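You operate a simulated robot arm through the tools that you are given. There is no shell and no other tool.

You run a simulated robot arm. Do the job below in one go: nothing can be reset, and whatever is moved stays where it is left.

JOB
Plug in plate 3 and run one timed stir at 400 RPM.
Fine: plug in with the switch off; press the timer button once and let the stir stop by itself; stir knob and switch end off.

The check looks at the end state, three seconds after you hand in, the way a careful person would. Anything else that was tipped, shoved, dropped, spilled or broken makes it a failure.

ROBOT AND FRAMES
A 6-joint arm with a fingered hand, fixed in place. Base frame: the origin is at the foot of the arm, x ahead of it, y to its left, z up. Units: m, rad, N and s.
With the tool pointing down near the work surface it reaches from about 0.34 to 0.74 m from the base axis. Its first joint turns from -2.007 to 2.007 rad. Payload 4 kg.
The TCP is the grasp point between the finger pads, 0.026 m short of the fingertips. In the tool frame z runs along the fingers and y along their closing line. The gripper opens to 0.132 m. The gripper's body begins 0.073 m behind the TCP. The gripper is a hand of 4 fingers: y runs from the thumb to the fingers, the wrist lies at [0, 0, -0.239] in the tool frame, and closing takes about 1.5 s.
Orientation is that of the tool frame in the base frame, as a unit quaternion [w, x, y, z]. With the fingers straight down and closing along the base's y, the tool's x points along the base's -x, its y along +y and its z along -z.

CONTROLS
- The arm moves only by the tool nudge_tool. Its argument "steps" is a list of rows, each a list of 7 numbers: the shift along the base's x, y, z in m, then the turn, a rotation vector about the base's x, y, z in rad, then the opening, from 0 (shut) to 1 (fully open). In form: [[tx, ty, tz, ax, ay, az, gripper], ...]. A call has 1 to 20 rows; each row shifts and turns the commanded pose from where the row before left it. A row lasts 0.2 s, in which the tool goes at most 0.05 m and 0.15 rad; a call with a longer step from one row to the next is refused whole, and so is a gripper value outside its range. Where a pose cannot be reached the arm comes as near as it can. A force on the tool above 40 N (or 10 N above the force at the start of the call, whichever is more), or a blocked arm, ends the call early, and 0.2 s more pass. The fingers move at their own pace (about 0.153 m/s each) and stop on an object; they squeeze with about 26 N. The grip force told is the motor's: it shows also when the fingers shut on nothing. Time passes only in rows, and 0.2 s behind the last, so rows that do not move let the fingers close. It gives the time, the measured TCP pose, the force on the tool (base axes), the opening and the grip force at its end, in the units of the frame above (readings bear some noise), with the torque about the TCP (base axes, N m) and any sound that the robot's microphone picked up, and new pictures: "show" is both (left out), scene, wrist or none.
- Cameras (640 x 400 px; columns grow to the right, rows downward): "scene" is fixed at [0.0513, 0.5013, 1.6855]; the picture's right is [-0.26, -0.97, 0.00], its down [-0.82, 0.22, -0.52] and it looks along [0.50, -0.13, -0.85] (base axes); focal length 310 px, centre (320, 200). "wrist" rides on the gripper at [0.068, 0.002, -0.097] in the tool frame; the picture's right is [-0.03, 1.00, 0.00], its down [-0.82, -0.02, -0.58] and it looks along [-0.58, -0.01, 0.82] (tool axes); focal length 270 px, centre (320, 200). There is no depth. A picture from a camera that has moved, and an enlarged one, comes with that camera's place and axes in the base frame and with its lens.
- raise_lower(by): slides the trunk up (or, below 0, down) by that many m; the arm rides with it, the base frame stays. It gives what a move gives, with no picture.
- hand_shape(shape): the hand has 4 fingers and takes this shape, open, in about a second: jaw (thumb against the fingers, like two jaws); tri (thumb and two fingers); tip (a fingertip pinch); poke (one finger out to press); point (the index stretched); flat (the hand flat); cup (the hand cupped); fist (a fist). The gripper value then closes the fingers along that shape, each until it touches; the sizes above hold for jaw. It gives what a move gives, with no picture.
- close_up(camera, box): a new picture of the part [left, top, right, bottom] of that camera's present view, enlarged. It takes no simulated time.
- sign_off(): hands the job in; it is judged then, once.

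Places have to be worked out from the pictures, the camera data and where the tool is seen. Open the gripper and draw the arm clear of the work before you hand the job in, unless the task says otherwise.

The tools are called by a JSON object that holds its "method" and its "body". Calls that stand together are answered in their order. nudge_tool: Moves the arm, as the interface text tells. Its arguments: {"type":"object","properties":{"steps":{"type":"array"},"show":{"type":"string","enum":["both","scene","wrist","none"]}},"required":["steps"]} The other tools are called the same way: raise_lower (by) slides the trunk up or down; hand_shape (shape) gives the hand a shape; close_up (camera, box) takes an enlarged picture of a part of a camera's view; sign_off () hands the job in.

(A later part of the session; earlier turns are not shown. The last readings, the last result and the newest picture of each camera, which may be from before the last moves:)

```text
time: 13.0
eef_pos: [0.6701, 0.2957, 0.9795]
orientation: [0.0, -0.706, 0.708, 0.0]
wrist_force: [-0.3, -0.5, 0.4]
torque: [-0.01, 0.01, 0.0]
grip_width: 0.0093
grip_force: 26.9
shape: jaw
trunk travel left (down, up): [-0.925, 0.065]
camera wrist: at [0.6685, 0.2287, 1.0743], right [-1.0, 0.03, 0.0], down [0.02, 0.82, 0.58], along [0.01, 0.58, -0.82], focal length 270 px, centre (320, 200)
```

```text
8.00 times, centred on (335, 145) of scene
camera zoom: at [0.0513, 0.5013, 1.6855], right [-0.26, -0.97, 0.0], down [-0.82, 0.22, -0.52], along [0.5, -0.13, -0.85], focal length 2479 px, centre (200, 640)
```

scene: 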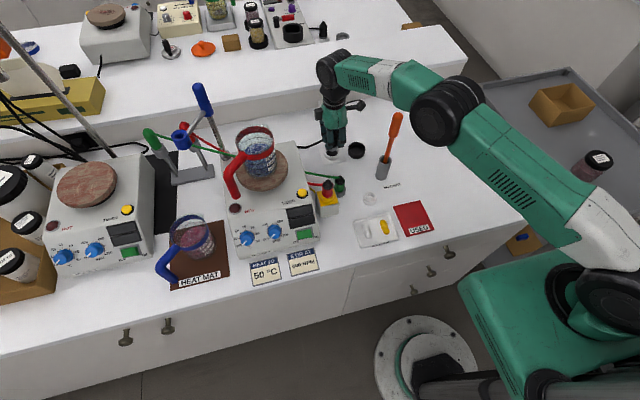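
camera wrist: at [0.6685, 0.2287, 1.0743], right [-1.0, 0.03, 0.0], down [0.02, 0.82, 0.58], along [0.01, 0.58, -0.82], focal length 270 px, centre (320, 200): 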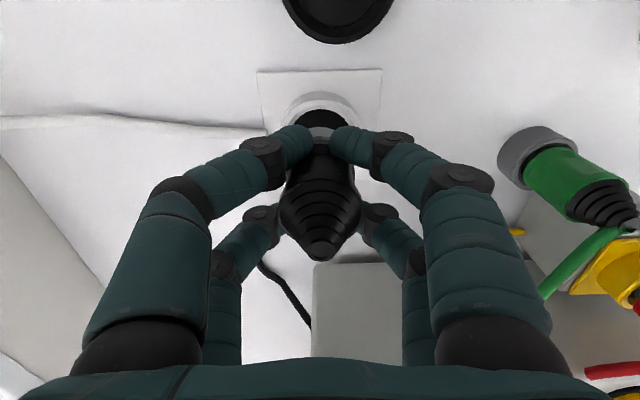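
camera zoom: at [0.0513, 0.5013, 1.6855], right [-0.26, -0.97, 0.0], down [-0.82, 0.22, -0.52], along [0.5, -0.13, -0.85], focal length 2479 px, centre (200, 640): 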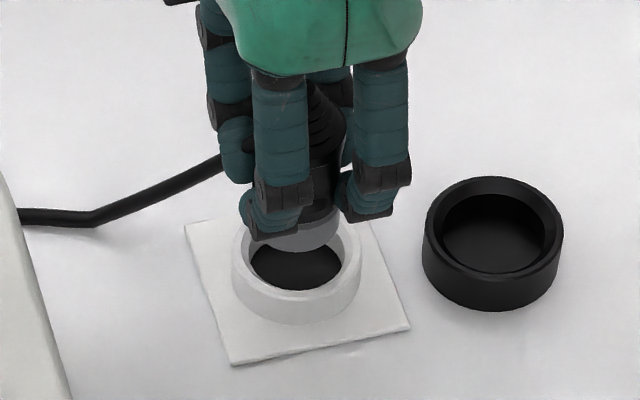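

The plug is within about 1–2 mm of the hole centre, slightly short in +y. I add 1 mm in y and descend in small steps, watching the force.

{"method": "nudge_tool", "body": {"steps": [[0, 0.001, -0.005, 0, 0, 0, 0], [0, 0, -0.005, 0, 0, 0, 0], [0, 0, -0.005, 0, 0, 0, 0], [0, 0, 0, 0, 0, 0, 0]], "show": "wrist"}}

{"method": "close_up", "body": {"camera": "scene", "box": [310, 120, 360, 170]}}

{"method": "close_up", "body": {"camera": "wrist", "box": [270, 70, 370, 150]}}

```text
time: 14.0
eef_pos: [0.672, 0.2963, 0.9651]
orientation: [0.0, -0.707, 0.708, -0.001]
wrist_force: [-0.5, -0.2, -1.1]
torque: [0.02, 0.0, -0.04]
grip_width: 0.0093
grip_force: 26.0
shape: jaw
trunk travel left (down, up): [-0.925, 0.065]
camera wrist: at [0.6695, 0.2298, 1.0595], right [-1.0, 0.03, 0.0], down [0.02, 0.82, 0.58], along [0.02, 0.58, -0.82], focal length 270 px, centre (320, 200)
```

wrist: 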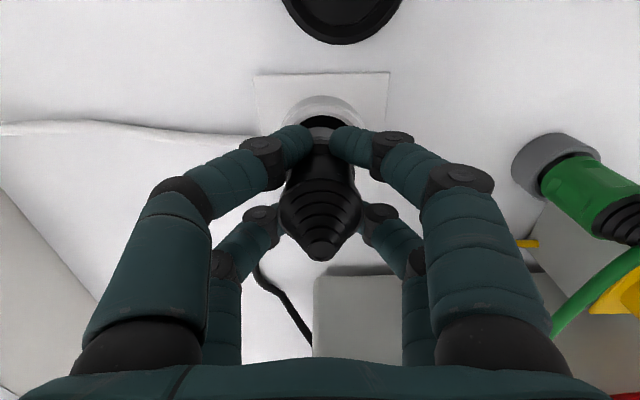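

```text
8.00 times, centred on (335, 145) of scene
camera zoom: at [0.0513, 0.5013, 1.6855], right [-0.26, -0.97, 0.0], down [-0.82, 0.22, -0.52], along [0.5, -0.13, -0.85], focal length 2479 px, centre (200, 640)
```

zoom: 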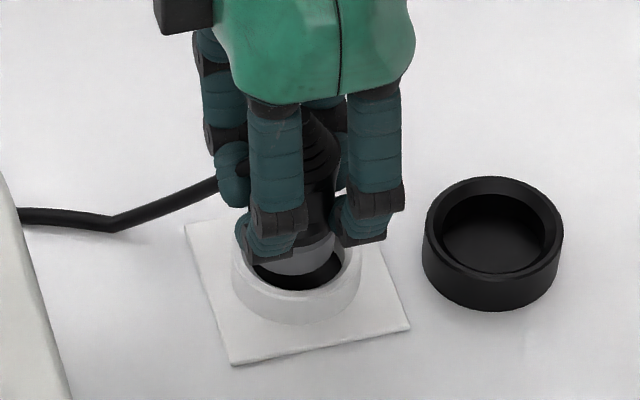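

```text
5.00 times, centred on (320, 110) of wrist
camera zoom: at [0.6695, 0.2298, 1.0595], right [-1.0, 0.03, 0.0], down [0.02, 0.82, 0.58], along [0.02, 0.58, -0.82], focal length 1351 px, centre (320, 650)
```

zoom: 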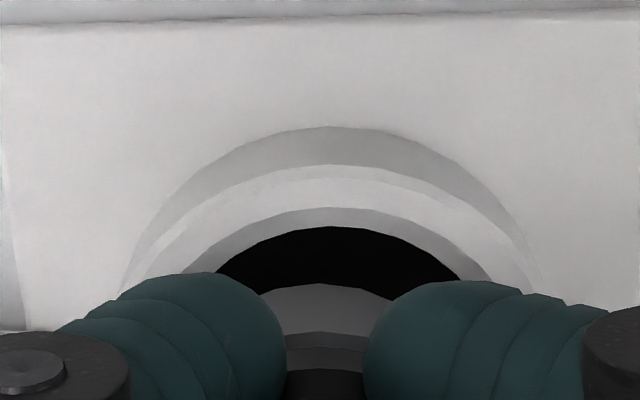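

The collar is now centred in the ring in the scene view (297 px both) and no contact force shows. I keep descending in 4 mm steps.

{"method": "nudge_tool", "body": {"steps": [[0, 0, -0.004, 0, 0, 0, 0], [0, 0, -0.004, 0, 0, 0, 0], [0, 0, -0.004, 0, 0, 0, 0], [0, 0, 0, 0, 0, 0, 0]], "show": "wrist"}}

{"method": "close_up", "body": {"camera": "scene", "box": [310, 120, 360, 170]}}

{"method": "close_up", "body": {"camera": "wrist", "box": [270, 70, 370, 150]}}

```text
time: 15.0
eef_pos: [0.671, 0.2969, 0.9522]
orientation: [0.001, -0.706, 0.708, 0.0]
wrist_force: [-1.2, -1.8, -0.8]
torque: [-0.09, 0.05, 0.03]
grip_width: 0.0091
grip_force: 25.9
shape: jaw
trunk travel left (down, up): [-0.925, 0.065]
camera wrist: at [0.6697, 0.2293, 1.0469], right [-1.0, 0.03, 0.0], down [0.02, 0.82, 0.58], along [0.01, 0.58, -0.82], focal length 270 px, centre (320, 200)
```

wrist: 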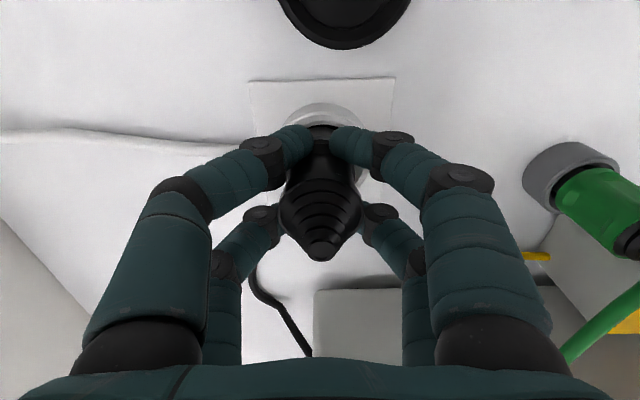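

```text
8.00 times, centred on (335, 145) of scene
camera zoom: at [0.0513, 0.5013, 1.6855], right [-0.26, -0.97, 0.0], down [-0.82, 0.22, -0.52], along [0.5, -0.13, -0.85], focal length 2479 px, centre (200, 640)
```

zoom: 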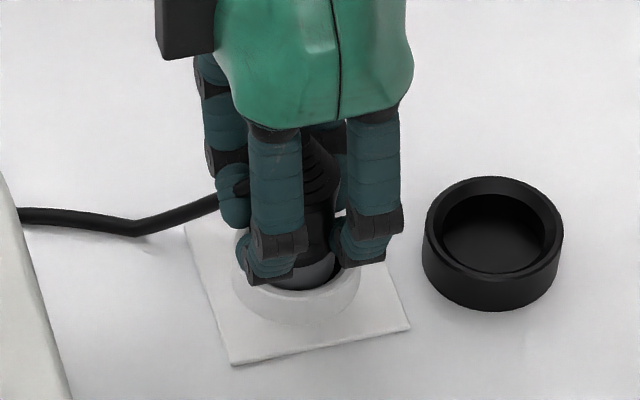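

```text
5.00 times, centred on (320, 110) of wrist
camera zoom: at [0.6697, 0.2293, 1.0469], right [-1.0, 0.03, 0.0], down [0.02, 0.82, 0.58], along [0.01, 0.58, -0.82], focal length 1351 px, centre (320, 650)
```

zoom: 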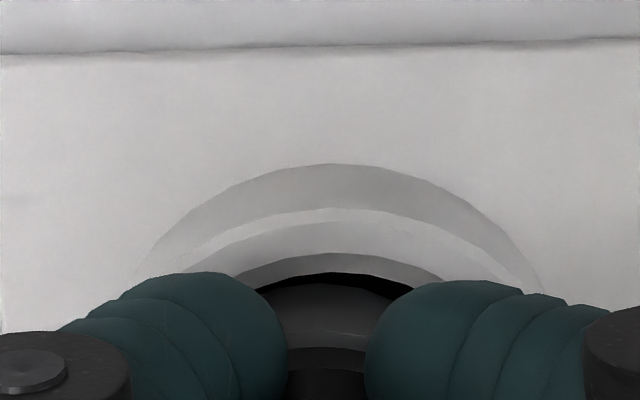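

The collar has entered the ring with only small side forces. I continue down in 3 mm steps to seat it.

{"method": "nudge_tool", "body": {"steps": [[0, 0, -0.003, 0, 0, 0, 0], [0, 0, -0.003, 0, 0, 0, 0], [0, 0, -0.003, 0, 0, 0, 0], [0, 0, 0, 0, 0, 0, 0]], "show": "wrist"}}

{"method": "close_up", "body": {"camera": "scene", "box": [310, 120, 360, 170]}}

{"method": "close_up", "body": {"camera": "wrist", "box": [270, 70, 370, 150]}}

```text
time: 16.0
eef_pos: [0.6705, 0.2968, 0.9488]
orientation: [0.004, -0.707, 0.707, -0.001]
wrist_force: [-1.3, -3.7, 33.7]
torque: [0.21, 0.17, -0.06]
grip_width: 0.0087
grip_force: 26.2
shape: jaw
trunk travel left (down, up): [-0.925, 0.065]
camera wrist: at [0.6676, 0.2289, 1.044], right [-1.0, 0.03, -0.01], down [0.02, 0.81, 0.58], along [0.02, 0.58, -0.81], focal length 270 px, centre (320, 200)
```

wrist: 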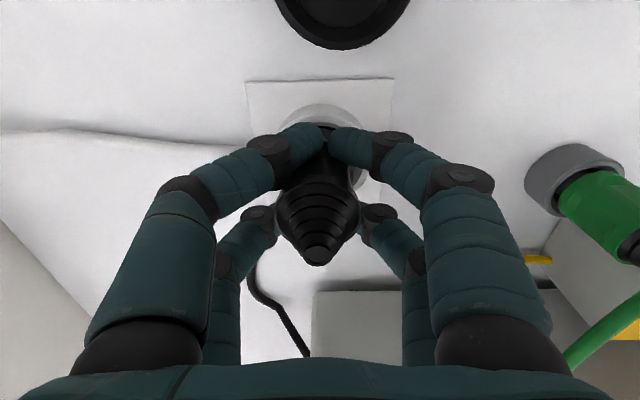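

```text
8.00 times, centred on (335, 145) of scene
camera zoom: at [0.0513, 0.5013, 1.6855], right [-0.26, -0.97, 0.0], down [-0.82, 0.22, -0.52], along [0.5, -0.13, -0.85], focal length 2479 px, centre (200, 640)
```

zoom: 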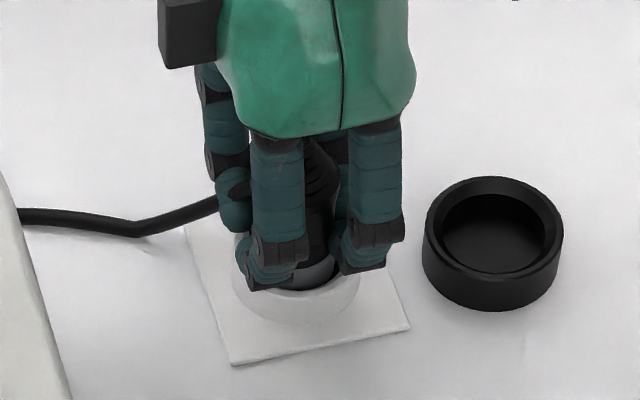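

```text
5.00 times, centred on (320, 110) of wrist
camera zoom: at [0.6676, 0.2289, 1.044], right [-1.0, 0.03, -0.01], down [0.02, 0.81, 0.58], along [0.02, 0.58, -0.81], focal length 1351 px, centre (320, 650)
```

zoom: 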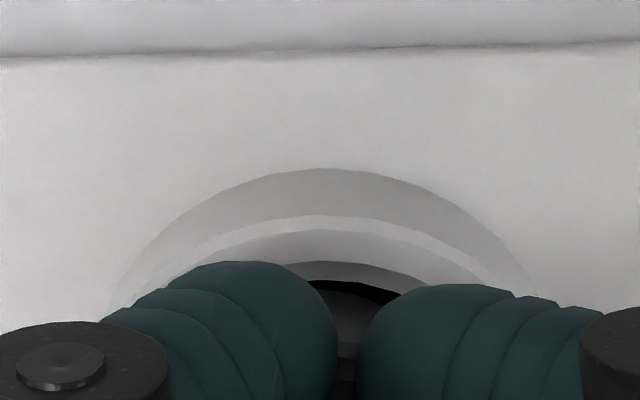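

Contact: 34 N upward with the TCP at 0.949, essentially the parked height, so the plug has probably bottomed in the socket. I look closely before pressing or releasing.

{"method": "close_up", "body": {"camera": "scene", "box": [322, 135, 352, 165]}}

{"method": "close_up", "body": {"camera": "scene", "box": [295, 10, 345, 50]}}

{"method": "close_up", "body": {"camera": "scene", "box": [315, 170, 355, 220]}}

```text
13.33 times, centred on (337, 150) of scene
camera zoom: at [0.0513, 0.5013, 1.6855], right [-0.26, -0.97, 0.0], down [-0.82, 0.22, -0.52], along [0.5, -0.13, -0.85], focal length 4132 px, centre (93, 867)
```

zoom: 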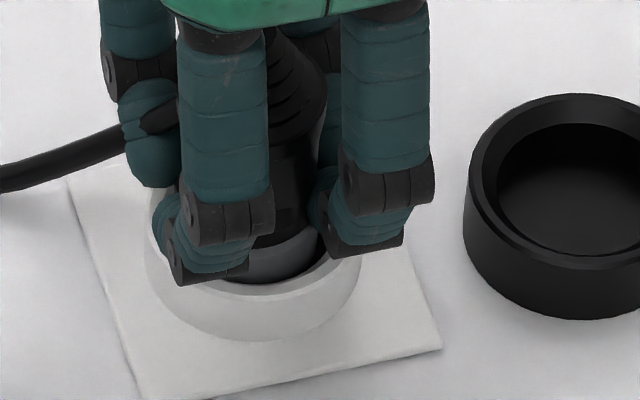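

```text
10.00 times, centred on (320, 30) of scene
camera zoom: at [0.0513, 0.5013, 1.6855], right [-0.26, -0.97, 0.0], down [-0.82, 0.22, -0.52], along [0.5, -0.13, -0.85], focal length 3099 px, centre (320, 1900)
```

zoom: 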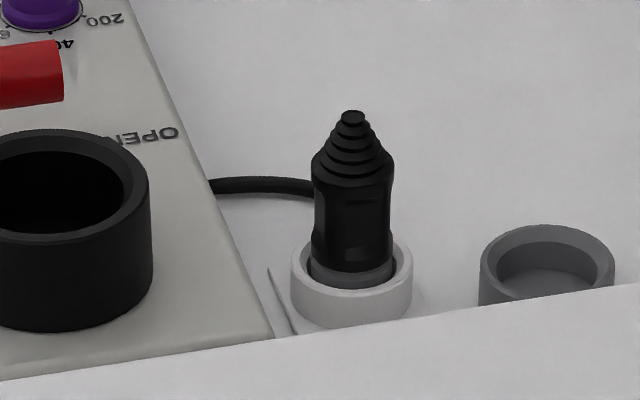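

```text
8.00 times, centred on (335, 195) of scene
camera zoom: at [0.0513, 0.5013, 1.6855], right [-0.26, -0.97, 0.0], down [-0.82, 0.22, -0.52], along [0.5, -0.13, -0.85], focal length 2479 px, centre (200, 240)
```

zoom: 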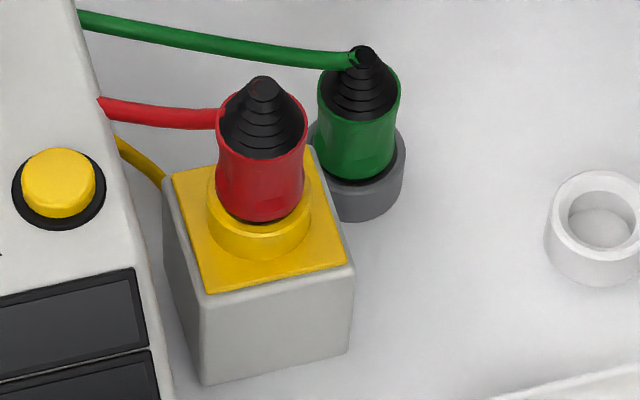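

The back-bench device gives a reference: a seated plug shows its grey collar just above the white rim, much like ours. I ease off the downward force to see where the plug settles.

{"method": "nudge_tool", "body": {"steps": [[0, 0, 0.005, 0, 0, 0, 0], [0, 0, 0, 0, 0, 0, 0]], "show": "wrist"}}

{"method": "close_up", "body": {"camera": "scene", "box": [322, 135, 352, 165]}}

{"method": "close_up", "body": {"camera": "wrist", "box": [270, 90, 370, 170]}}

```text
time: 16.6
eef_pos: [0.6714, 0.2959, 0.9498]
orientation: [0.001, -0.707, 0.708, -0.001]
wrist_force: [1.4, -0.2, 18.3]
torque: [0.34, -0.12, -0.07]
grip_width: 0.0087
grip_force: 25.7
shape: jaw
trunk travel left (down, up): [-0.925, 0.065]
camera wrist: at [0.6682, 0.2293, 1.0444], right [-1.0, 0.03, 0.0], down [0.02, 0.82, 0.58], along [0.02, 0.58, -0.82], focal length 270 px, centre (320, 200)
```

wrist: 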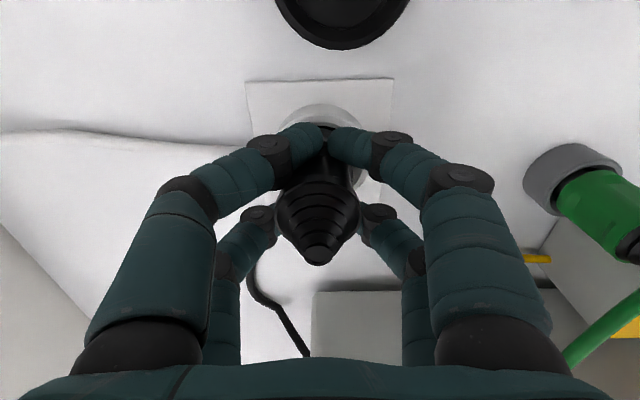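

```text
13.33 times, centred on (337, 150) of scene
camera zoom: at [0.0513, 0.5013, 1.6855], right [-0.26, -0.97, 0.0], down [-0.82, 0.22, -0.52], along [0.5, -0.13, -0.85], focal length 4132 px, centre (93, 867)
```

zoom: 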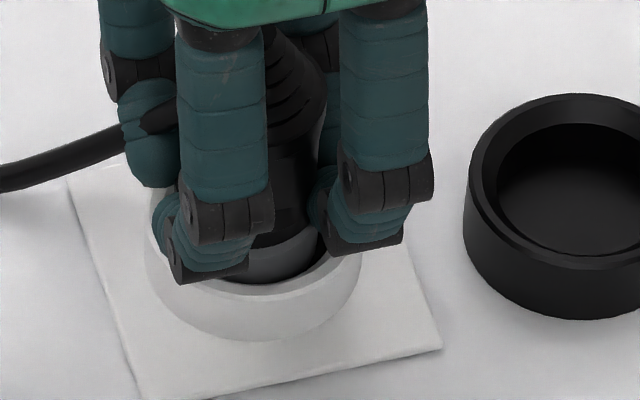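

```text
5.00 times, centred on (320, 130) of wrist
camera zoom: at [0.6682, 0.2293, 1.0444], right [-1.0, 0.03, 0.0], down [0.02, 0.82, 0.58], along [0.02, 0.58, -0.82], focal length 1351 px, centre (320, 550)
```

zoom: 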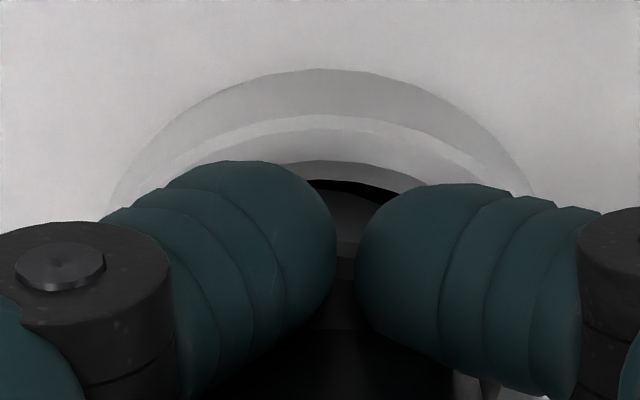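

The residual torque and the earlier side force (−x, −y) suggest the collar is riding on the ring's +x/+y chamfer, i.e. I'm 1–2 mm too far. I lift slightly, shift (−1.5, −1.5) mm and descend again.

{"method": "nudge_tool", "body": {"steps": [[0, 0, 0.005, 0, 0, 0, 0], [-0.0015, -0.0015, 0, 0, 0, 0, 0], [0, 0, 0, 0, 0, 0, 0]], "show": "none"}}

{"method": "close_up", "body": {"camera": "scene", "box": [322, 135, 352, 165]}}

{"method": "close_up", "body": {"camera": "wrist", "box": [250, 90, 390, 290]}}

```text
time: 17.4
eef_pos: [0.6701, 0.2964, 0.9506]
orientation: [-0.002, -0.707, 0.708, 0.0]
wrist_force: [3.1, 7.9, -9.4]
torque: [0.44, -0.05, -0.02]
grip_width: 0.0079
grip_force: 26.0
shape: jaw
trunk travel left (down, up): [-0.925, 0.065]
```

```text
13.33 times, centred on (337, 150) of scene
camera zoom: at [0.0513, 0.5013, 1.6855], right [-0.26, -0.97, 0.0], down [-0.82, 0.22, -0.52], along [0.5, -0.13, -0.85], focal length 4132 px, centre (93, 867)
```

zoom: 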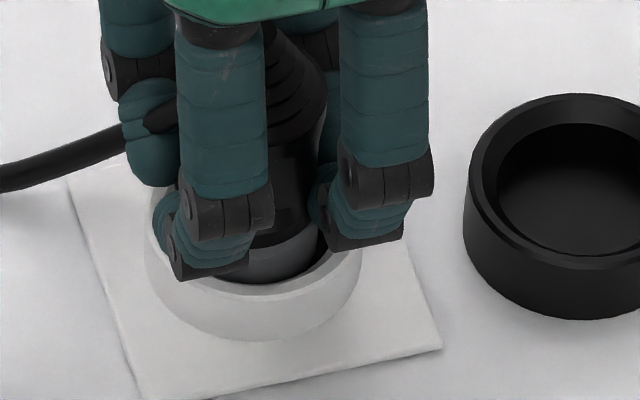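

```text
2.00 times, centred on (320, 190) of wrist
camera zoom: at [0.6683, 0.2294, 1.0456], right [-1.0, 0.03, 0.0], down [0.02, 0.82, 0.58], along [0.01, 0.58, -0.82], focal length 541 px, centre (320, 220)
```

zoom: 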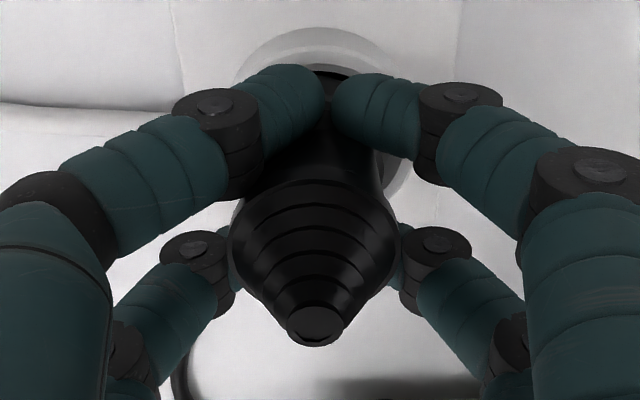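

The socket now holds the plug back (−9 N when lifting, +8 N when shifting), so it is retained: it was seated. I undo the shift, press down lightly once more, relax, and read the forces.

{"method": "nudge_tool", "body": {"steps": [[0.0015, 0.0015, -0.003, 0, 0, 0, 0], [0, 0, -0.004, 0, 0, 0, 0], [0, 0, -0.003, 0, 0, 0, 0], [0, 0, 0, 0, 0, 0, 0]], "show": "none"}}

{"method": "close_up", "body": {"camera": "scene", "box": [322, 135, 352, 165]}}

```text
time: 18.4
eef_pos: [0.6697, 0.2966, 0.9488]
orientation: [0.004, -0.707, 0.708, -0.002]
wrist_force: [-7.0, -1.8, 35.4]
torque: [0.04, 0.26, -0.02]
grip_width: 0.008
grip_force: 26.5
shape: jaw
trunk travel left (down, up): [-0.925, 0.065]
```

```text
13.33 times, centred on (337, 150) of scene
camera zoom: at [0.0513, 0.5013, 1.6855], right [-0.26, -0.97, 0.0], down [-0.82, 0.22, -0.52], along [0.5, -0.13, -0.85], focal length 4132 px, centre (93, 867)
```

zoom: 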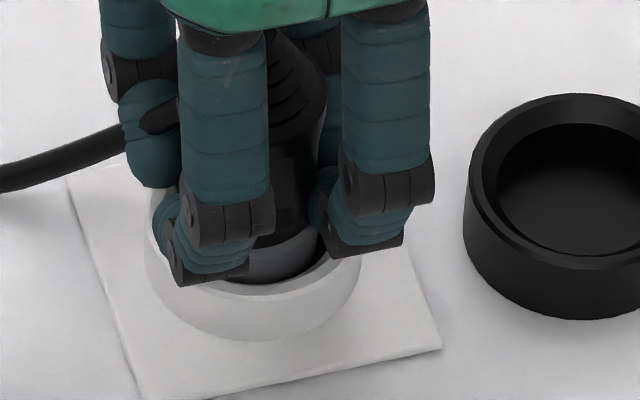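

It bottoms firmly at the same height (35 N). I relax the push and open the fingers to see how the plug stands.

{"method": "nudge_tool", "body": {"steps": [[0, 0, 0.007, 0, 0, 0, 0], [0, 0, 0, 0, 0, 0, 0], [0, 0, 0, 0, 0, 0, 0.2], [0, 0, 0, 0, 0, 0, 0.4], [0, 0, 0, 0, 0, 0, 0.55], [0, 0, 0, 0, 0, 0, 0.55]], "show": "both"}}

{"method": "close_up", "body": {"camera": "scene", "box": [315, 125, 355, 165]}}

{"method": "close_up", "body": {"camera": "wrist", "box": [240, 80, 400, 280]}}

```text
time: 19.8
eef_pos: [0.6704, 0.2964, 0.9487]
orientation: [-0.001, -0.706, 0.708, -0.001]
wrist_force: [-0.1, 1.1, 0.3]
torque: [0.03, 0.01, 0.01]
grip_width: 0.072
grip_force: 0.0
shape: jaw
trunk travel left (down, up): [-0.925, 0.065]
camera wrist: at [0.6694, 0.2289, 1.0453], right [-1.0, 0.03, 0.0], down [0.02, 0.82, 0.58], along [0.01, 0.58, -0.82], focal length 270 px, centre (320, 200)
```

scene: 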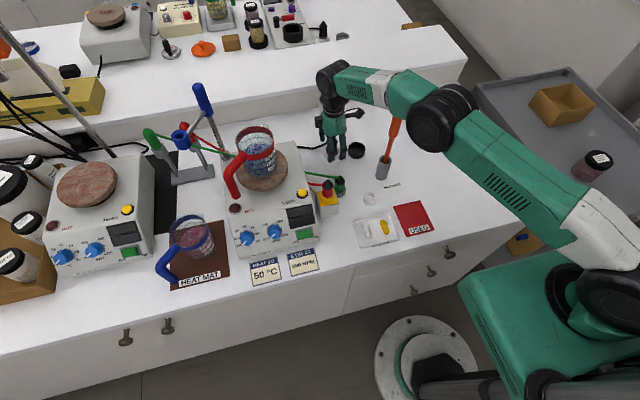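
wrist: 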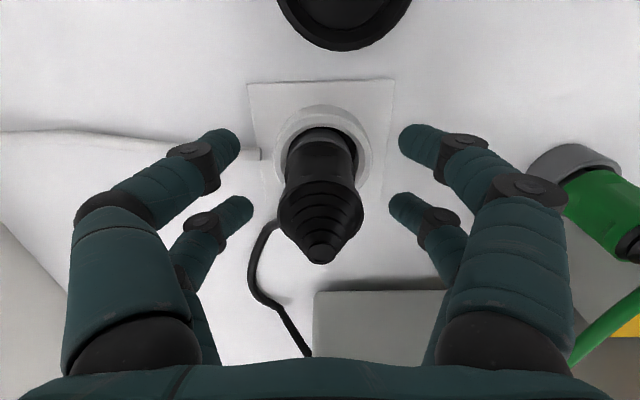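

```text
10.00 times, centred on (335, 145) of scene
camera zoom: at [0.0513, 0.5013, 1.6855], right [-0.26, -0.97, 0.0], down [-0.82, 0.22, -0.52], along [0.5, -0.13, -0.85], focal length 3099 px, centre (170, 750)
```

zoom: 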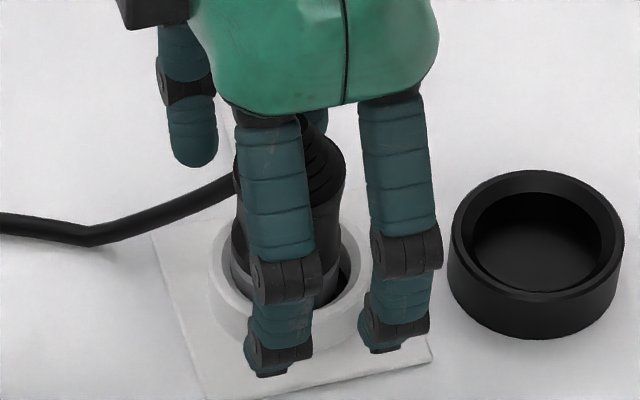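

```text
2.00 times, centred on (320, 180) of wrist
camera zoom: at [0.6694, 0.2289, 1.0453], right [-1.0, 0.03, 0.0], down [0.02, 0.82, 0.58], along [0.01, 0.58, -0.82], focal length 541 px, centre (320, 240)
```

zoom: 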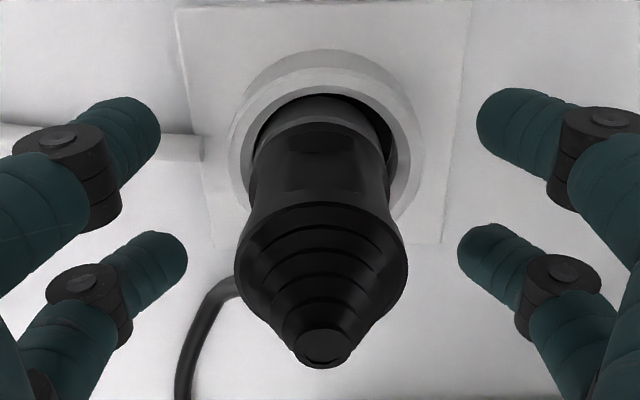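

The plug stands upright in the socket by itself. I raise straight up with the fingers open, then draw back to the free corridor between retriever and beaker.

{"method": "nudge_tool", "body": {"steps": [[0, 0, 0.02, 0, 0, 0, 0.6], [0, 0, 0.04, 0, 0, 0, 0.6], [0, 0, 0.045, 0, 0, 0, 0.6], [-0.02, 0, 0.04, 0, 0, 0, 0.6], [-0.03, 0, 0.035, 0, 0, 0, 0.6], [-0.03, 0, 0.035, 0, 0, 0, 0.6], [-0.03, 0, 0.03, 0, 0, 0, 0.6]], "show": "both"}}

{"method": "close_up", "body": {"camera": "scene", "box": [310, 120, 370, 170]}}

```text
time: 21.4
eef_pos: [0.5613, 0.2974, 1.1942]
orientation: [0.001, -0.707, 0.707, -0.001]
wrist_force: [0.3, -0.3, -0.2]
torque: [0.01, -0.05, 0.0]
grip_width: 0.0787
grip_force: 0.1
shape: jaw
trunk travel left (down, up): [-0.925, 0.065]
camera wrist: at [0.5596, 0.2303, 1.2898], right [-1.0, 0.03, 0.0], down [0.02, 0.82, 0.58], along [0.02, 0.58, -0.82], focal length 270 px, centre (320, 200)
```

scene: 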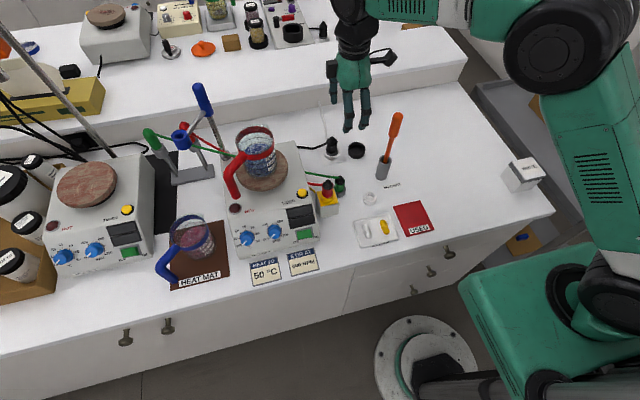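
wrist: 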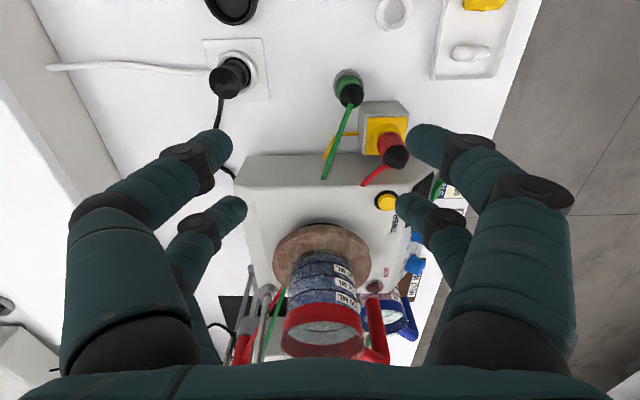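

```text
8.00 times, centred on (340, 145) of scene
camera zoom: at [0.0513, 0.5013, 1.6855], right [-0.26, -0.97, 0.0], down [-0.82, 0.22, -0.52], along [0.5, -0.13, -0.85], focal length 2479 px, centre (160, 640)
```

zoom: 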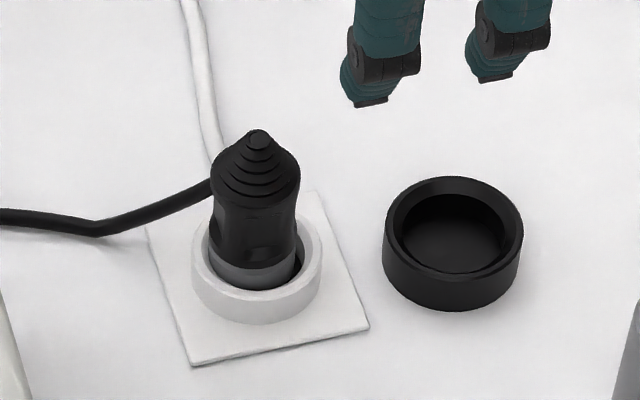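

The plug stands in the ring but perhaps leans a few degrees. I inspect it from both cameras at high zoom and compare with the seated reference plug.

{"method": "close_up", "body": {"camera": "scene", "box": [318, 132, 348, 162]}}

{"method": "close_up", "body": {"camera": "wrist", "box": [190, 30, 280, 110]}}

{"method": "close_up", "body": {"camera": "scene", "box": [312, 18, 336, 44]}}

```text
13.33 times, centred on (333, 147) of scene
camera zoom: at [0.0513, 0.5013, 1.6855], right [-0.26, -0.97, 0.0], down [-0.82, 0.22, -0.52], along [0.5, -0.13, -0.85], focal length 4132 px, centre (147, 907)
```

zoom: 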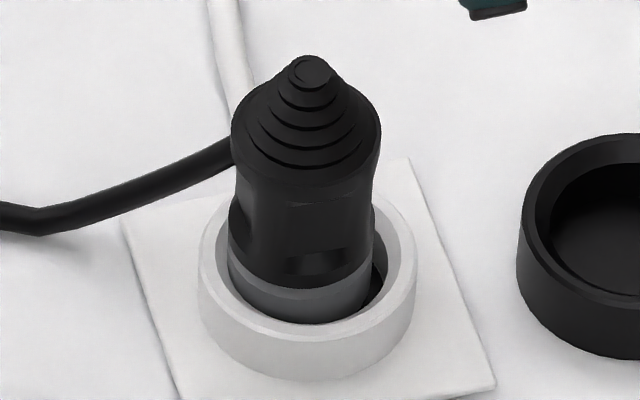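

```text
5.00 times, centred on (235, 70) of wrist
camera zoom: at [0.5596, 0.2303, 1.2898], right [-1.0, 0.03, 0.0], down [0.02, 0.82, 0.58], along [0.02, 0.58, -0.82], focal length 1351 px, centre (745, 850)
```

zoom: 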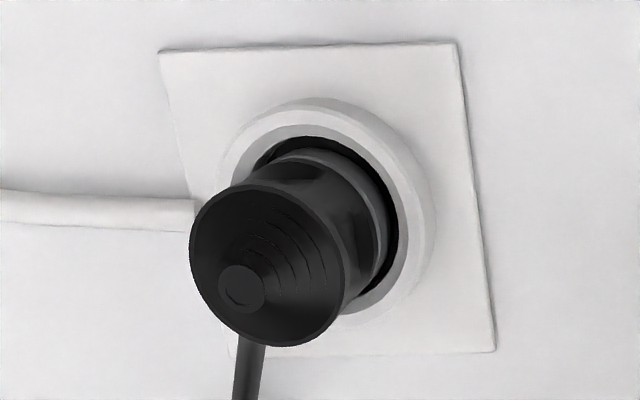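

```text
15.38 times, centred on (324, 31) of scene
camera zoom: at [0.0513, 0.5013, 1.6855], right [-0.26, -0.97, 0.0], down [-0.82, 0.22, -0.52], along [0.5, -0.13, -0.85], focal length 4767 px, centre (258, 2800)
```

zoom: 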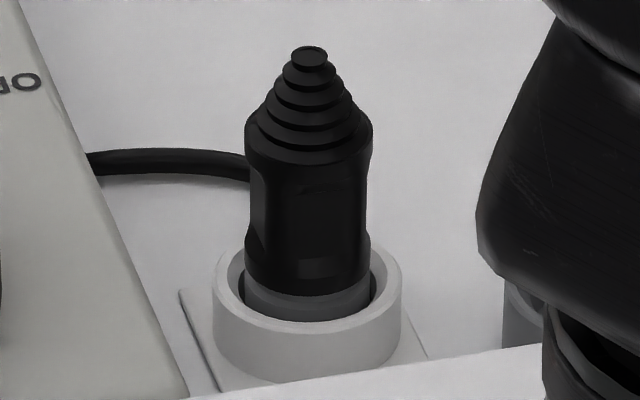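

The plug looks upright but offset about 1.4 mm toward +y; I need to know whether its depth equals the reference. I take higher zooms of both plugs for precise edge measurements.

{"method": "close_up", "body": {"camera": "scene", "box": [320, 144, 340, 160]}}

{"method": "close_up", "body": {"camera": "scene", "box": [316, 32, 332, 44]}}

{"method": "close_up", "body": {"camera": "wrist", "box": [215, 40, 265, 90]}}

```text
16.00 times, centred on (330, 152) of scene
camera zoom: at [0.0513, 0.5013, 1.6855], right [-0.26, -0.97, 0.0], down [-0.82, 0.22, -0.52], along [0.5, -0.13, -0.85], focal length 4958 px, centre (160, 968)
```

zoom: 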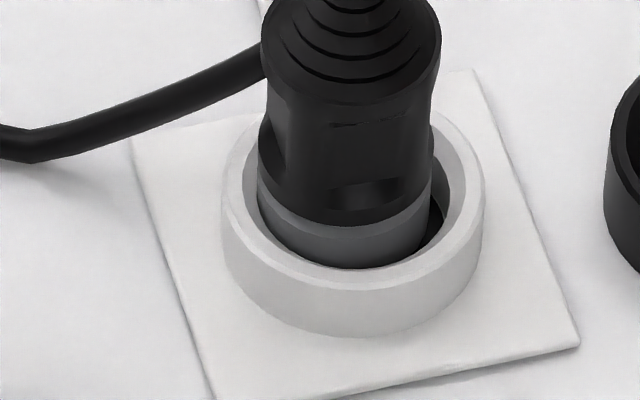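

```text
16.00 times, centred on (324, 38) of scene
camera zoom: at [0.0513, 0.5013, 1.6855], right [-0.26, -0.97, 0.0], down [-0.82, 0.22, -0.52], along [0.5, -0.13, -0.85], focal length 4958 px, centre (256, 2792)
```

zoom: 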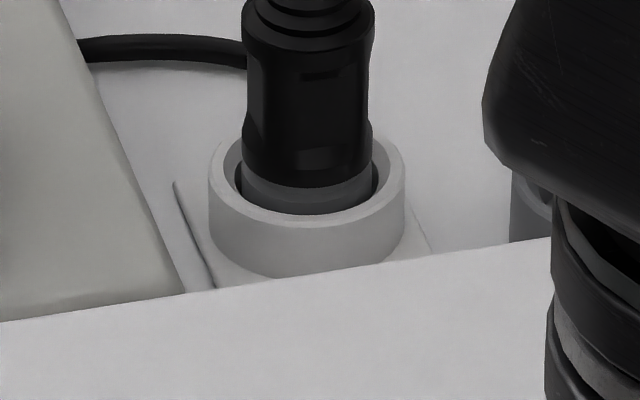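

```text
8.00 times, centred on (240, 65) of wrist
camera zoom: at [0.5596, 0.2303, 1.2898], right [-1.0, 0.03, 0.0], down [0.02, 0.82, 0.58], along [0.02, 0.58, -0.82], focal length 2162 px, centre (960, 1280)
```

zoom: 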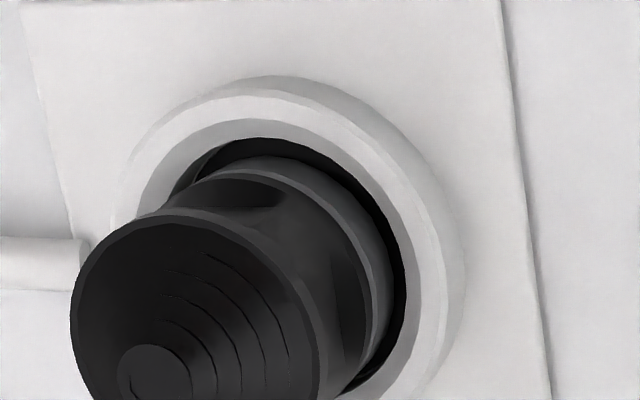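

By measurement the collar stands about 4 mm higher than the seated reference and 1.5 mm off-centre toward +y, matching the contact torque: it is riding on the chamfer. I go back to regrasp it (fingers open), then will recentre and push it fully home.

{"method": "nudge_tool", "body": {"steps": [[0.03, 0, -0.03, 0, 0, 0, 0.6], [0.03, 0, -0.035, 0, 0, 0, 0.6], [0.03, 0, -0.035, 0, 0, 0, 0.6], [0.02, 0, -0.04, 0, 0, 0, 0.6], [0, 0, -0.045, 0, 0, 0, 0.6], [0, 0, -0.03, 0, 0, 0, 0.6], [0, 0, -0.025, 0, 0, 0, 0.6], [0, 0, 0, 0, 0, 0, 0.6]], "show": "wrist"}}

{"method": "close_up", "body": {"camera": "wrist", "box": [240, 80, 400, 280]}}

```text
time: 23.2
eef_pos: [0.6736, 0.2986, 0.9542]
orientation: [0.001, -0.707, 0.707, 0.0]
wrist_force: [-0.2, -0.5, -0.6]
torque: [-0.03, 0.02, -0.01]
grip_width: 0.079
grip_force: 0.0
shape: jaw
trunk travel left (down, up): [-0.925, 0.065]
camera wrist: at [0.6705, 0.2301, 1.0492], right [-1.0, 0.03, 0.0], down [0.02, 0.82, 0.58], along [0.02, 0.58, -0.82], focal length 270 px, centre (320, 200)
```

wrist: 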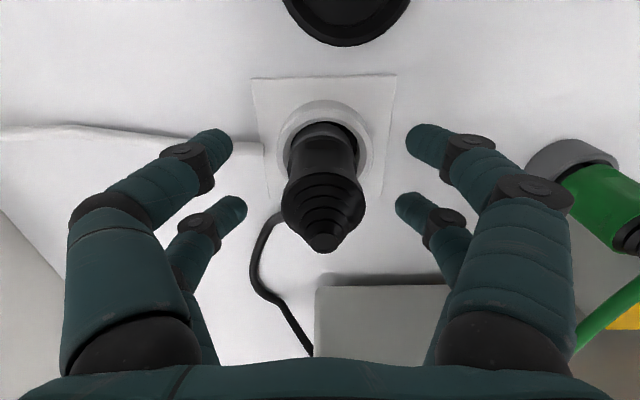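

```text
2.00 times, centred on (320, 180) of wrist
camera zoom: at [0.6705, 0.2301, 1.0492], right [-1.0, 0.03, 0.0], down [0.02, 0.82, 0.58], along [0.02, 0.58, -0.82], focal length 541 px, centre (320, 240)
```

zoom: 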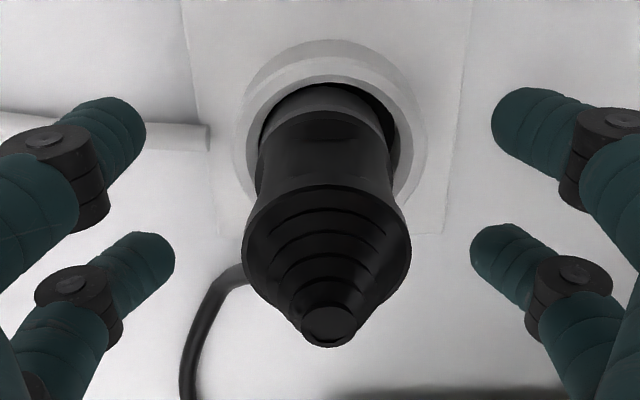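

The collar sits about 1.5 mm off toward +x as well as +y. I regrasp, lift 6 mm, shift (−1.5, −1.5) mm and check.

{"method": "nudge_tool", "body": {"steps": [[0, 0, -0.001, 0, 0, 0, 0.4], [0, 0, 0, 0, 0, 0, 0.2], [0, 0, 0, 0, 0, 0, 0], [0, 0, 0, 0, 0, 0, 0], [0, 0, 0, 0, 0, 0, 0], [0, 0, 0.004, 0, 0, 0, 0], [0, 0, 0.004, 0, 0, 0, 0], [0, 0, 0.002, 0, 0, 0, 0], [-0.0015, -0.0015, 0, 0, 0, 0, 0], [0, 0, 0, 0, 0, 0, 0]], "show": "wrist"}}

{"method": "close_up", "body": {"camera": "scene", "box": [318, 132, 348, 162]}}

{"method": "close_up", "body": {"camera": "wrist", "box": [240, 80, 400, 280]}}

```text
time: 25.4
eef_pos: [0.67, 0.2965, 0.9637]
orientation: [0.0, -0.706, 0.708, 0.001]
wrist_force: [0.0, 0.3, -0.5]
torque: [0.01, 0.0, -0.01]
grip_width: 0.0083
grip_force: 25.9
shape: jaw
trunk travel left (down, up): [-0.925, 0.065]
camera wrist: at [0.6684, 0.2284, 1.0593], right [-1.0, 0.03, 0.0], down [0.02, 0.82, 0.58], along [0.02, 0.58, -0.82], focal length 270 px, centre (320, 200)
```

wrist: 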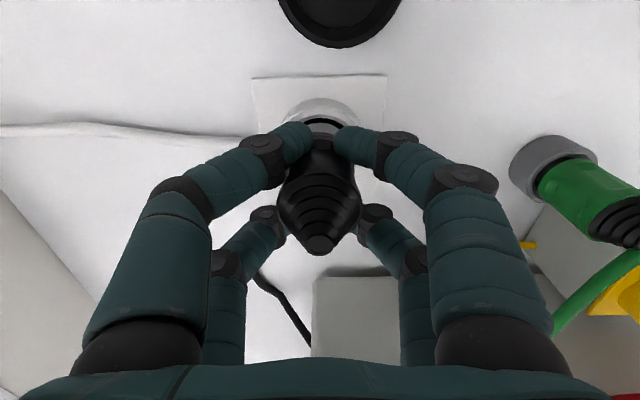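

```text
13.33 times, centred on (333, 147) of scene
camera zoom: at [0.0513, 0.5013, 1.6855], right [-0.26, -0.97, 0.0], down [-0.82, 0.22, -0.52], along [0.5, -0.13, -0.85], focal length 4132 px, centre (147, 907)
```

zoom: 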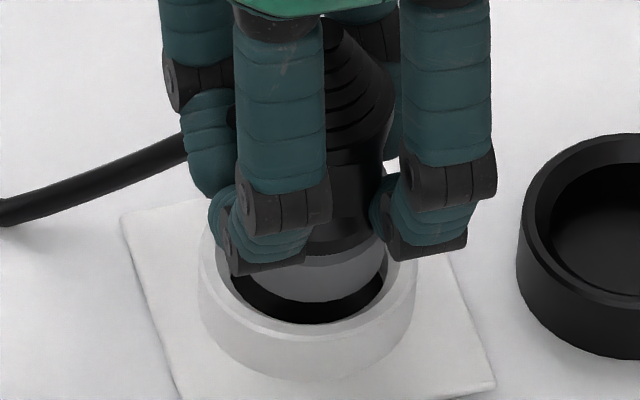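

```text
2.00 times, centred on (320, 180) of wrist
camera zoom: at [0.6684, 0.2284, 1.0593], right [-1.0, 0.03, 0.0], down [0.02, 0.82, 0.58], along [0.02, 0.58, -0.82], focal length 541 px, centre (320, 240)
```

zoom: 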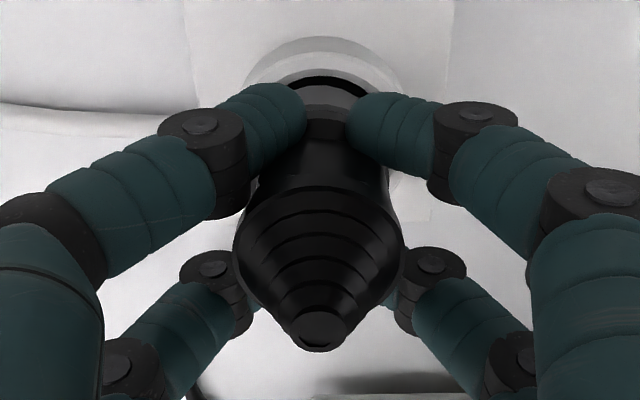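

The plug lifted freely. I zoom in more to measure the collar against the ring before descending.

{"method": "close_up", "body": {"camera": "scene", "box": [322, 144, 342, 160]}}

{"method": "close_up", "body": {"camera": "wrist", "box": [290, 90, 350, 140]}}

```text
16.00 times, centred on (332, 152) of scene
camera zoom: at [0.0513, 0.5013, 1.6855], right [-0.26, -0.97, 0.0], down [-0.82, 0.22, -0.52], along [0.5, -0.13, -0.85], focal length 4958 px, centre (128, 968)
```

zoom: 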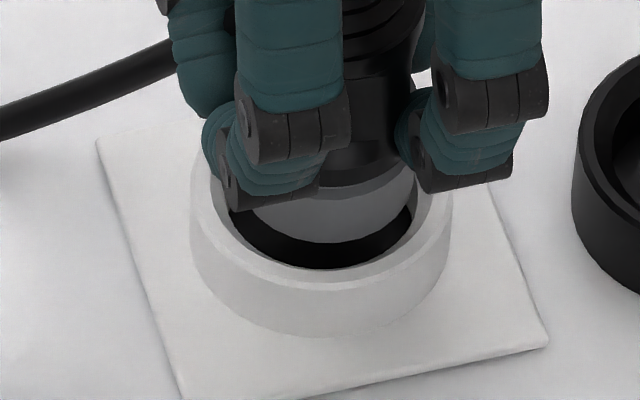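

```text
8.00 times, centred on (320, 115) of wrist
camera zoom: at [0.6684, 0.2284, 1.0593], right [-1.0, 0.03, 0.0], down [0.02, 0.82, 0.58], along [0.02, 0.58, -0.82], focal length 2162 px, centre (320, 880)
```

zoom: 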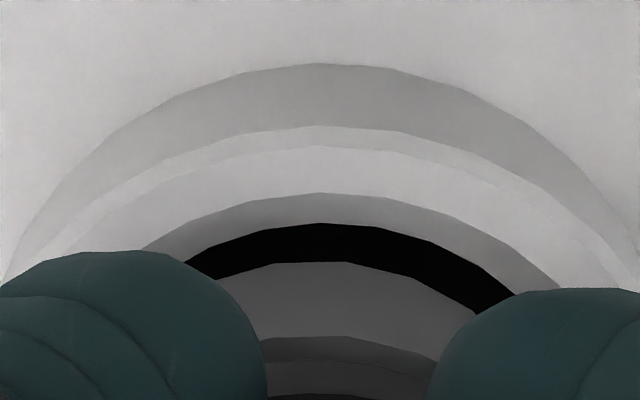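

Scene view: collar about 1.2 mm too far toward −y now; wrist view: about 1 mm too far toward +x. I correct (−1.0, +1.3) mm and descend in 3 mm steps.

{"method": "nudge_tool", "body": {"steps": [[-0.001, 0.0013, 0, 0, 0, 0, 0], [0, 0, -0.003, 0, 0, 0, 0], [0, 0, -0.003, 0, 0, 0, 0], [0, 0, -0.003, 0, 0, 0, 0], [0, 0, 0, 0, 0, 0, 0]], "show": "none"}}

{"method": "close_up", "body": {"camera": "scene", "box": [322, 144, 342, 160]}}

{"method": "close_up", "body": {"camera": "wrist", "box": [290, 90, 350, 140]}}

```text
time: 26.6
eef_pos: [0.6696, 0.2977, 0.9555]
orientation: [0.001, -0.707, 0.707, 0.0]
wrist_force: [0.9, -0.3, -0.3]
torque: [0.0, -0.03, 0.0]
grip_width: 0.0082
grip_force: 25.6
shape: jaw
trunk travel left (down, up): [-0.925, 0.065]
```

```text
16.00 times, centred on (332, 152) of scene
camera zoom: at [0.0513, 0.5013, 1.6855], right [-0.26, -0.97, 0.0], down [-0.82, 0.22, -0.52], along [0.5, -0.13, -0.85], focal length 4958 px, centre (128, 968)
```

zoom: 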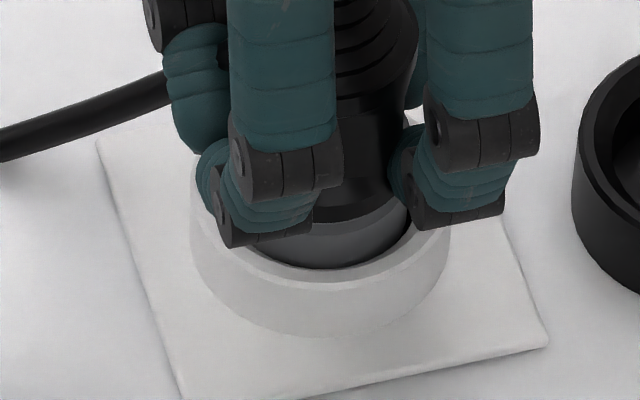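

```text
8.00 times, centred on (320, 115) of wrist
camera zoom: at [0.6673, 0.2298, 1.0503], right [-1.0, 0.03, 0.0], down [0.02, 0.82, 0.58], along [0.02, 0.58, -0.82], focal length 2162 px, centre (320, 880)
```

zoom: 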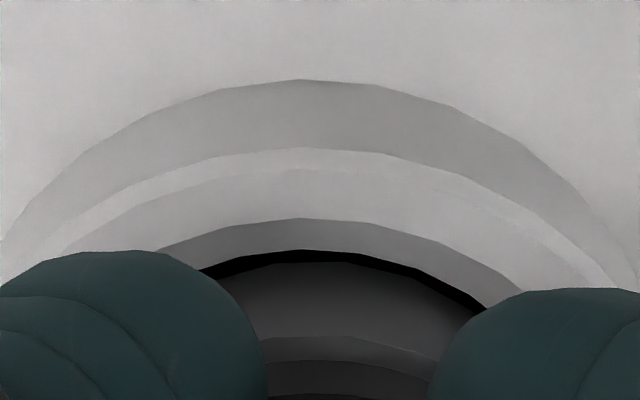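

Forces are near zero and the scene view shows the collar centred. I zoom further into the wrist view to judge the x gap.

{"method": "close_up", "body": {"camera": "wrist", "box": [308, 115, 344, 138]}}

{"method": "close_up", "body": {"camera": "scene", "box": [326, 148, 342, 158]}}

```text
16.00 times, centred on (326, 126) of wrist
camera zoom: at [0.6673, 0.2298, 1.0503], right [-1.0, 0.03, 0.0], down [0.02, 0.82, 0.58], along [0.02, 0.58, -0.82], focal length 4325 px, centre (224, 1376)
```

zoom: 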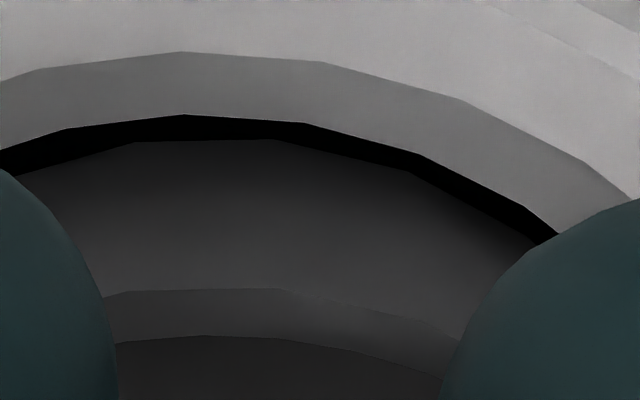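

```text
16.00 times, centred on (334, 153) of scene
camera zoom: at [0.0513, 0.5013, 1.6855], right [-0.26, -0.97, 0.0], down [-0.82, 0.22, -0.52], along [0.5, -0.13, -0.85], focal length 4958 px, centre (96, 952)
```

zoom: 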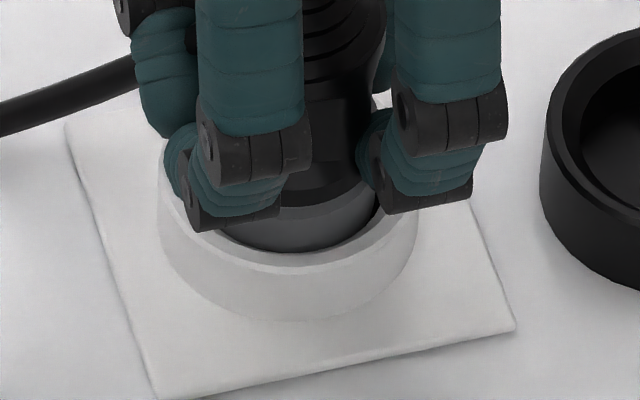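

Hole and collar arcs now share the same centre in the fine wrist view. I continue down in 2–3 mm steps.

{"method": "nudge_tool", "body": {"steps": [[0, 0, -0.003, 0, 0, 0, 0], [0, 0, -0.003, 0, 0, 0, 0], [0, 0, 0, 0, 0, 0, 0]], "show": "none"}}

{"method": "close_up", "body": {"camera": "scene", "box": [322, 144, 342, 160]}}

{"method": "close_up", "body": {"camera": "wrist", "box": [308, 115, 344, 138]}}

```text
time: 27.4
eef_pos: [0.6695, 0.2981, 0.9523]
orientation: [0.003, -0.707, 0.707, -0.001]
wrist_force: [-0.6, -0.4, 13.5]
torque: [0.03, 0.11, 0.02]
grip_width: 0.0079
grip_force: 26.1
shape: jaw
trunk travel left (down, up): [-0.925, 0.065]
```

```text
16.00 times, centred on (332, 152) of scene
camera zoom: at [0.0513, 0.5013, 1.6855], right [-0.26, -0.97, 0.0], down [-0.82, 0.22, -0.52], along [0.5, -0.13, -0.85], focal length 4958 px, centre (128, 968)
```

zoom: 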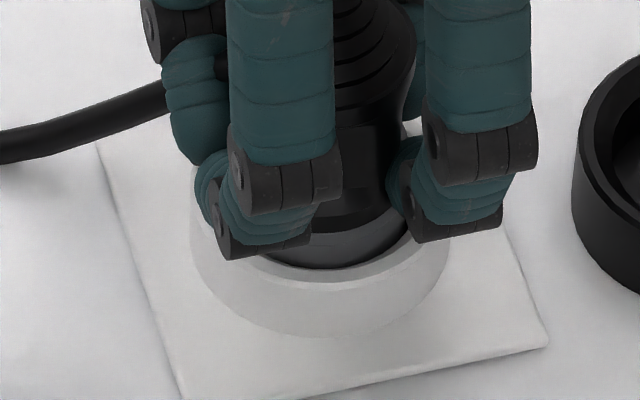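

```text
16.00 times, centred on (326, 126) of wrist
camera zoom: at [0.6669, 0.2298, 1.0467], right [-1.0, 0.03, 0.0], down [0.02, 0.81, 0.58], along [0.02, 0.58, -0.82], focal length 4325 px, centre (224, 1376)
```

zoom: 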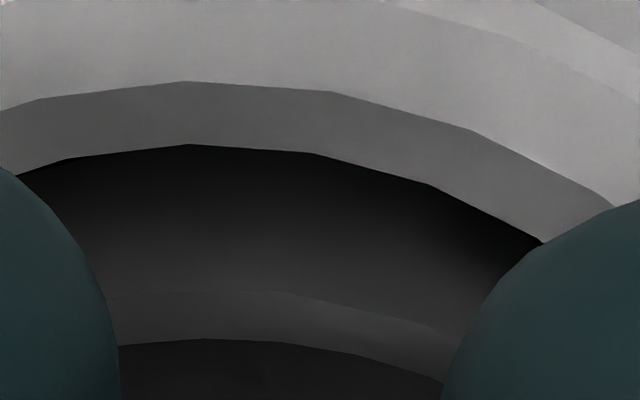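

Contact of 13.5 N with nearly no side force or torque: the collar is centred now. I press further in small steps.

{"method": "nudge_tool", "body": {"steps": [[0, 0, -0.003, 0, 0, 0, 0], [0, 0, -0.002, 0, 0, 0, 0], [0, 0, 0, 0, 0, 0, 0]], "show": "none"}}

{"method": "close_up", "body": {"camera": "scene", "box": [322, 144, 342, 160]}}

{"method": "close_up", "body": {"camera": "wrist", "box": [308, 115, 344, 138]}}

```text
time: 28.2
eef_pos: [0.6684, 0.2983, 0.9504]
orientation: [-0.005, 0.707, -0.707, 0.002]
wrist_force: [2.3, 4.9, 37.2]
torque: [-0.06, 0.08, 0.11]
grip_width: 0.0088
grip_force: 26.2
shape: jaw
trunk travel left (down, up): [-0.925, 0.065]
```

```text
16.00 times, centred on (332, 152) of scene
camera zoom: at [0.0513, 0.5013, 1.6855], right [-0.26, -0.97, 0.0], down [-0.82, 0.22, -0.52], along [0.5, -0.13, -0.85], focal length 4958 px, centre (128, 968)
```

zoom: 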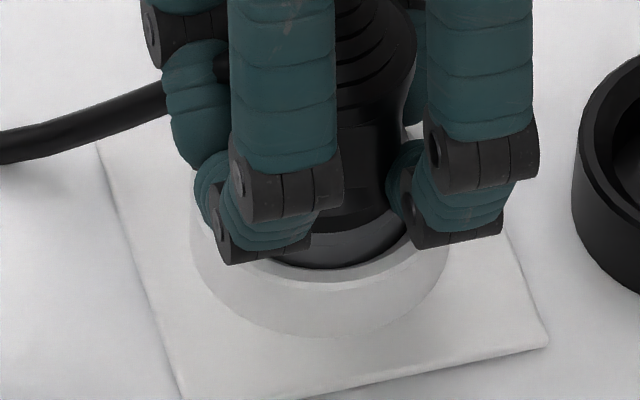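

```text
16.00 times, centred on (326, 126) of wrist
camera zoom: at [0.6658, 0.2295, 1.0453], right [-1.0, 0.03, -0.01], down [0.02, 0.81, 0.58], along [0.02, 0.58, -0.81], focal length 4325 px, centre (224, 1376)
```

zoom: 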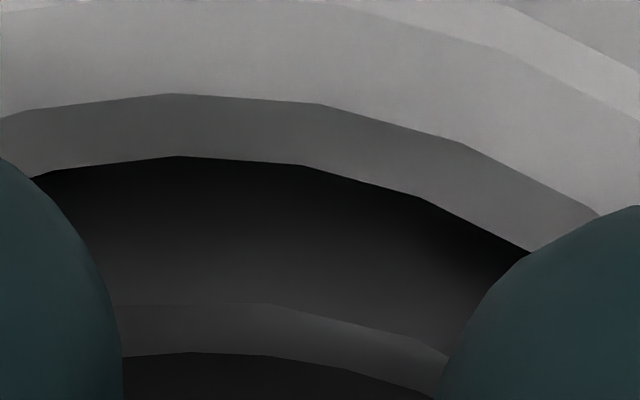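

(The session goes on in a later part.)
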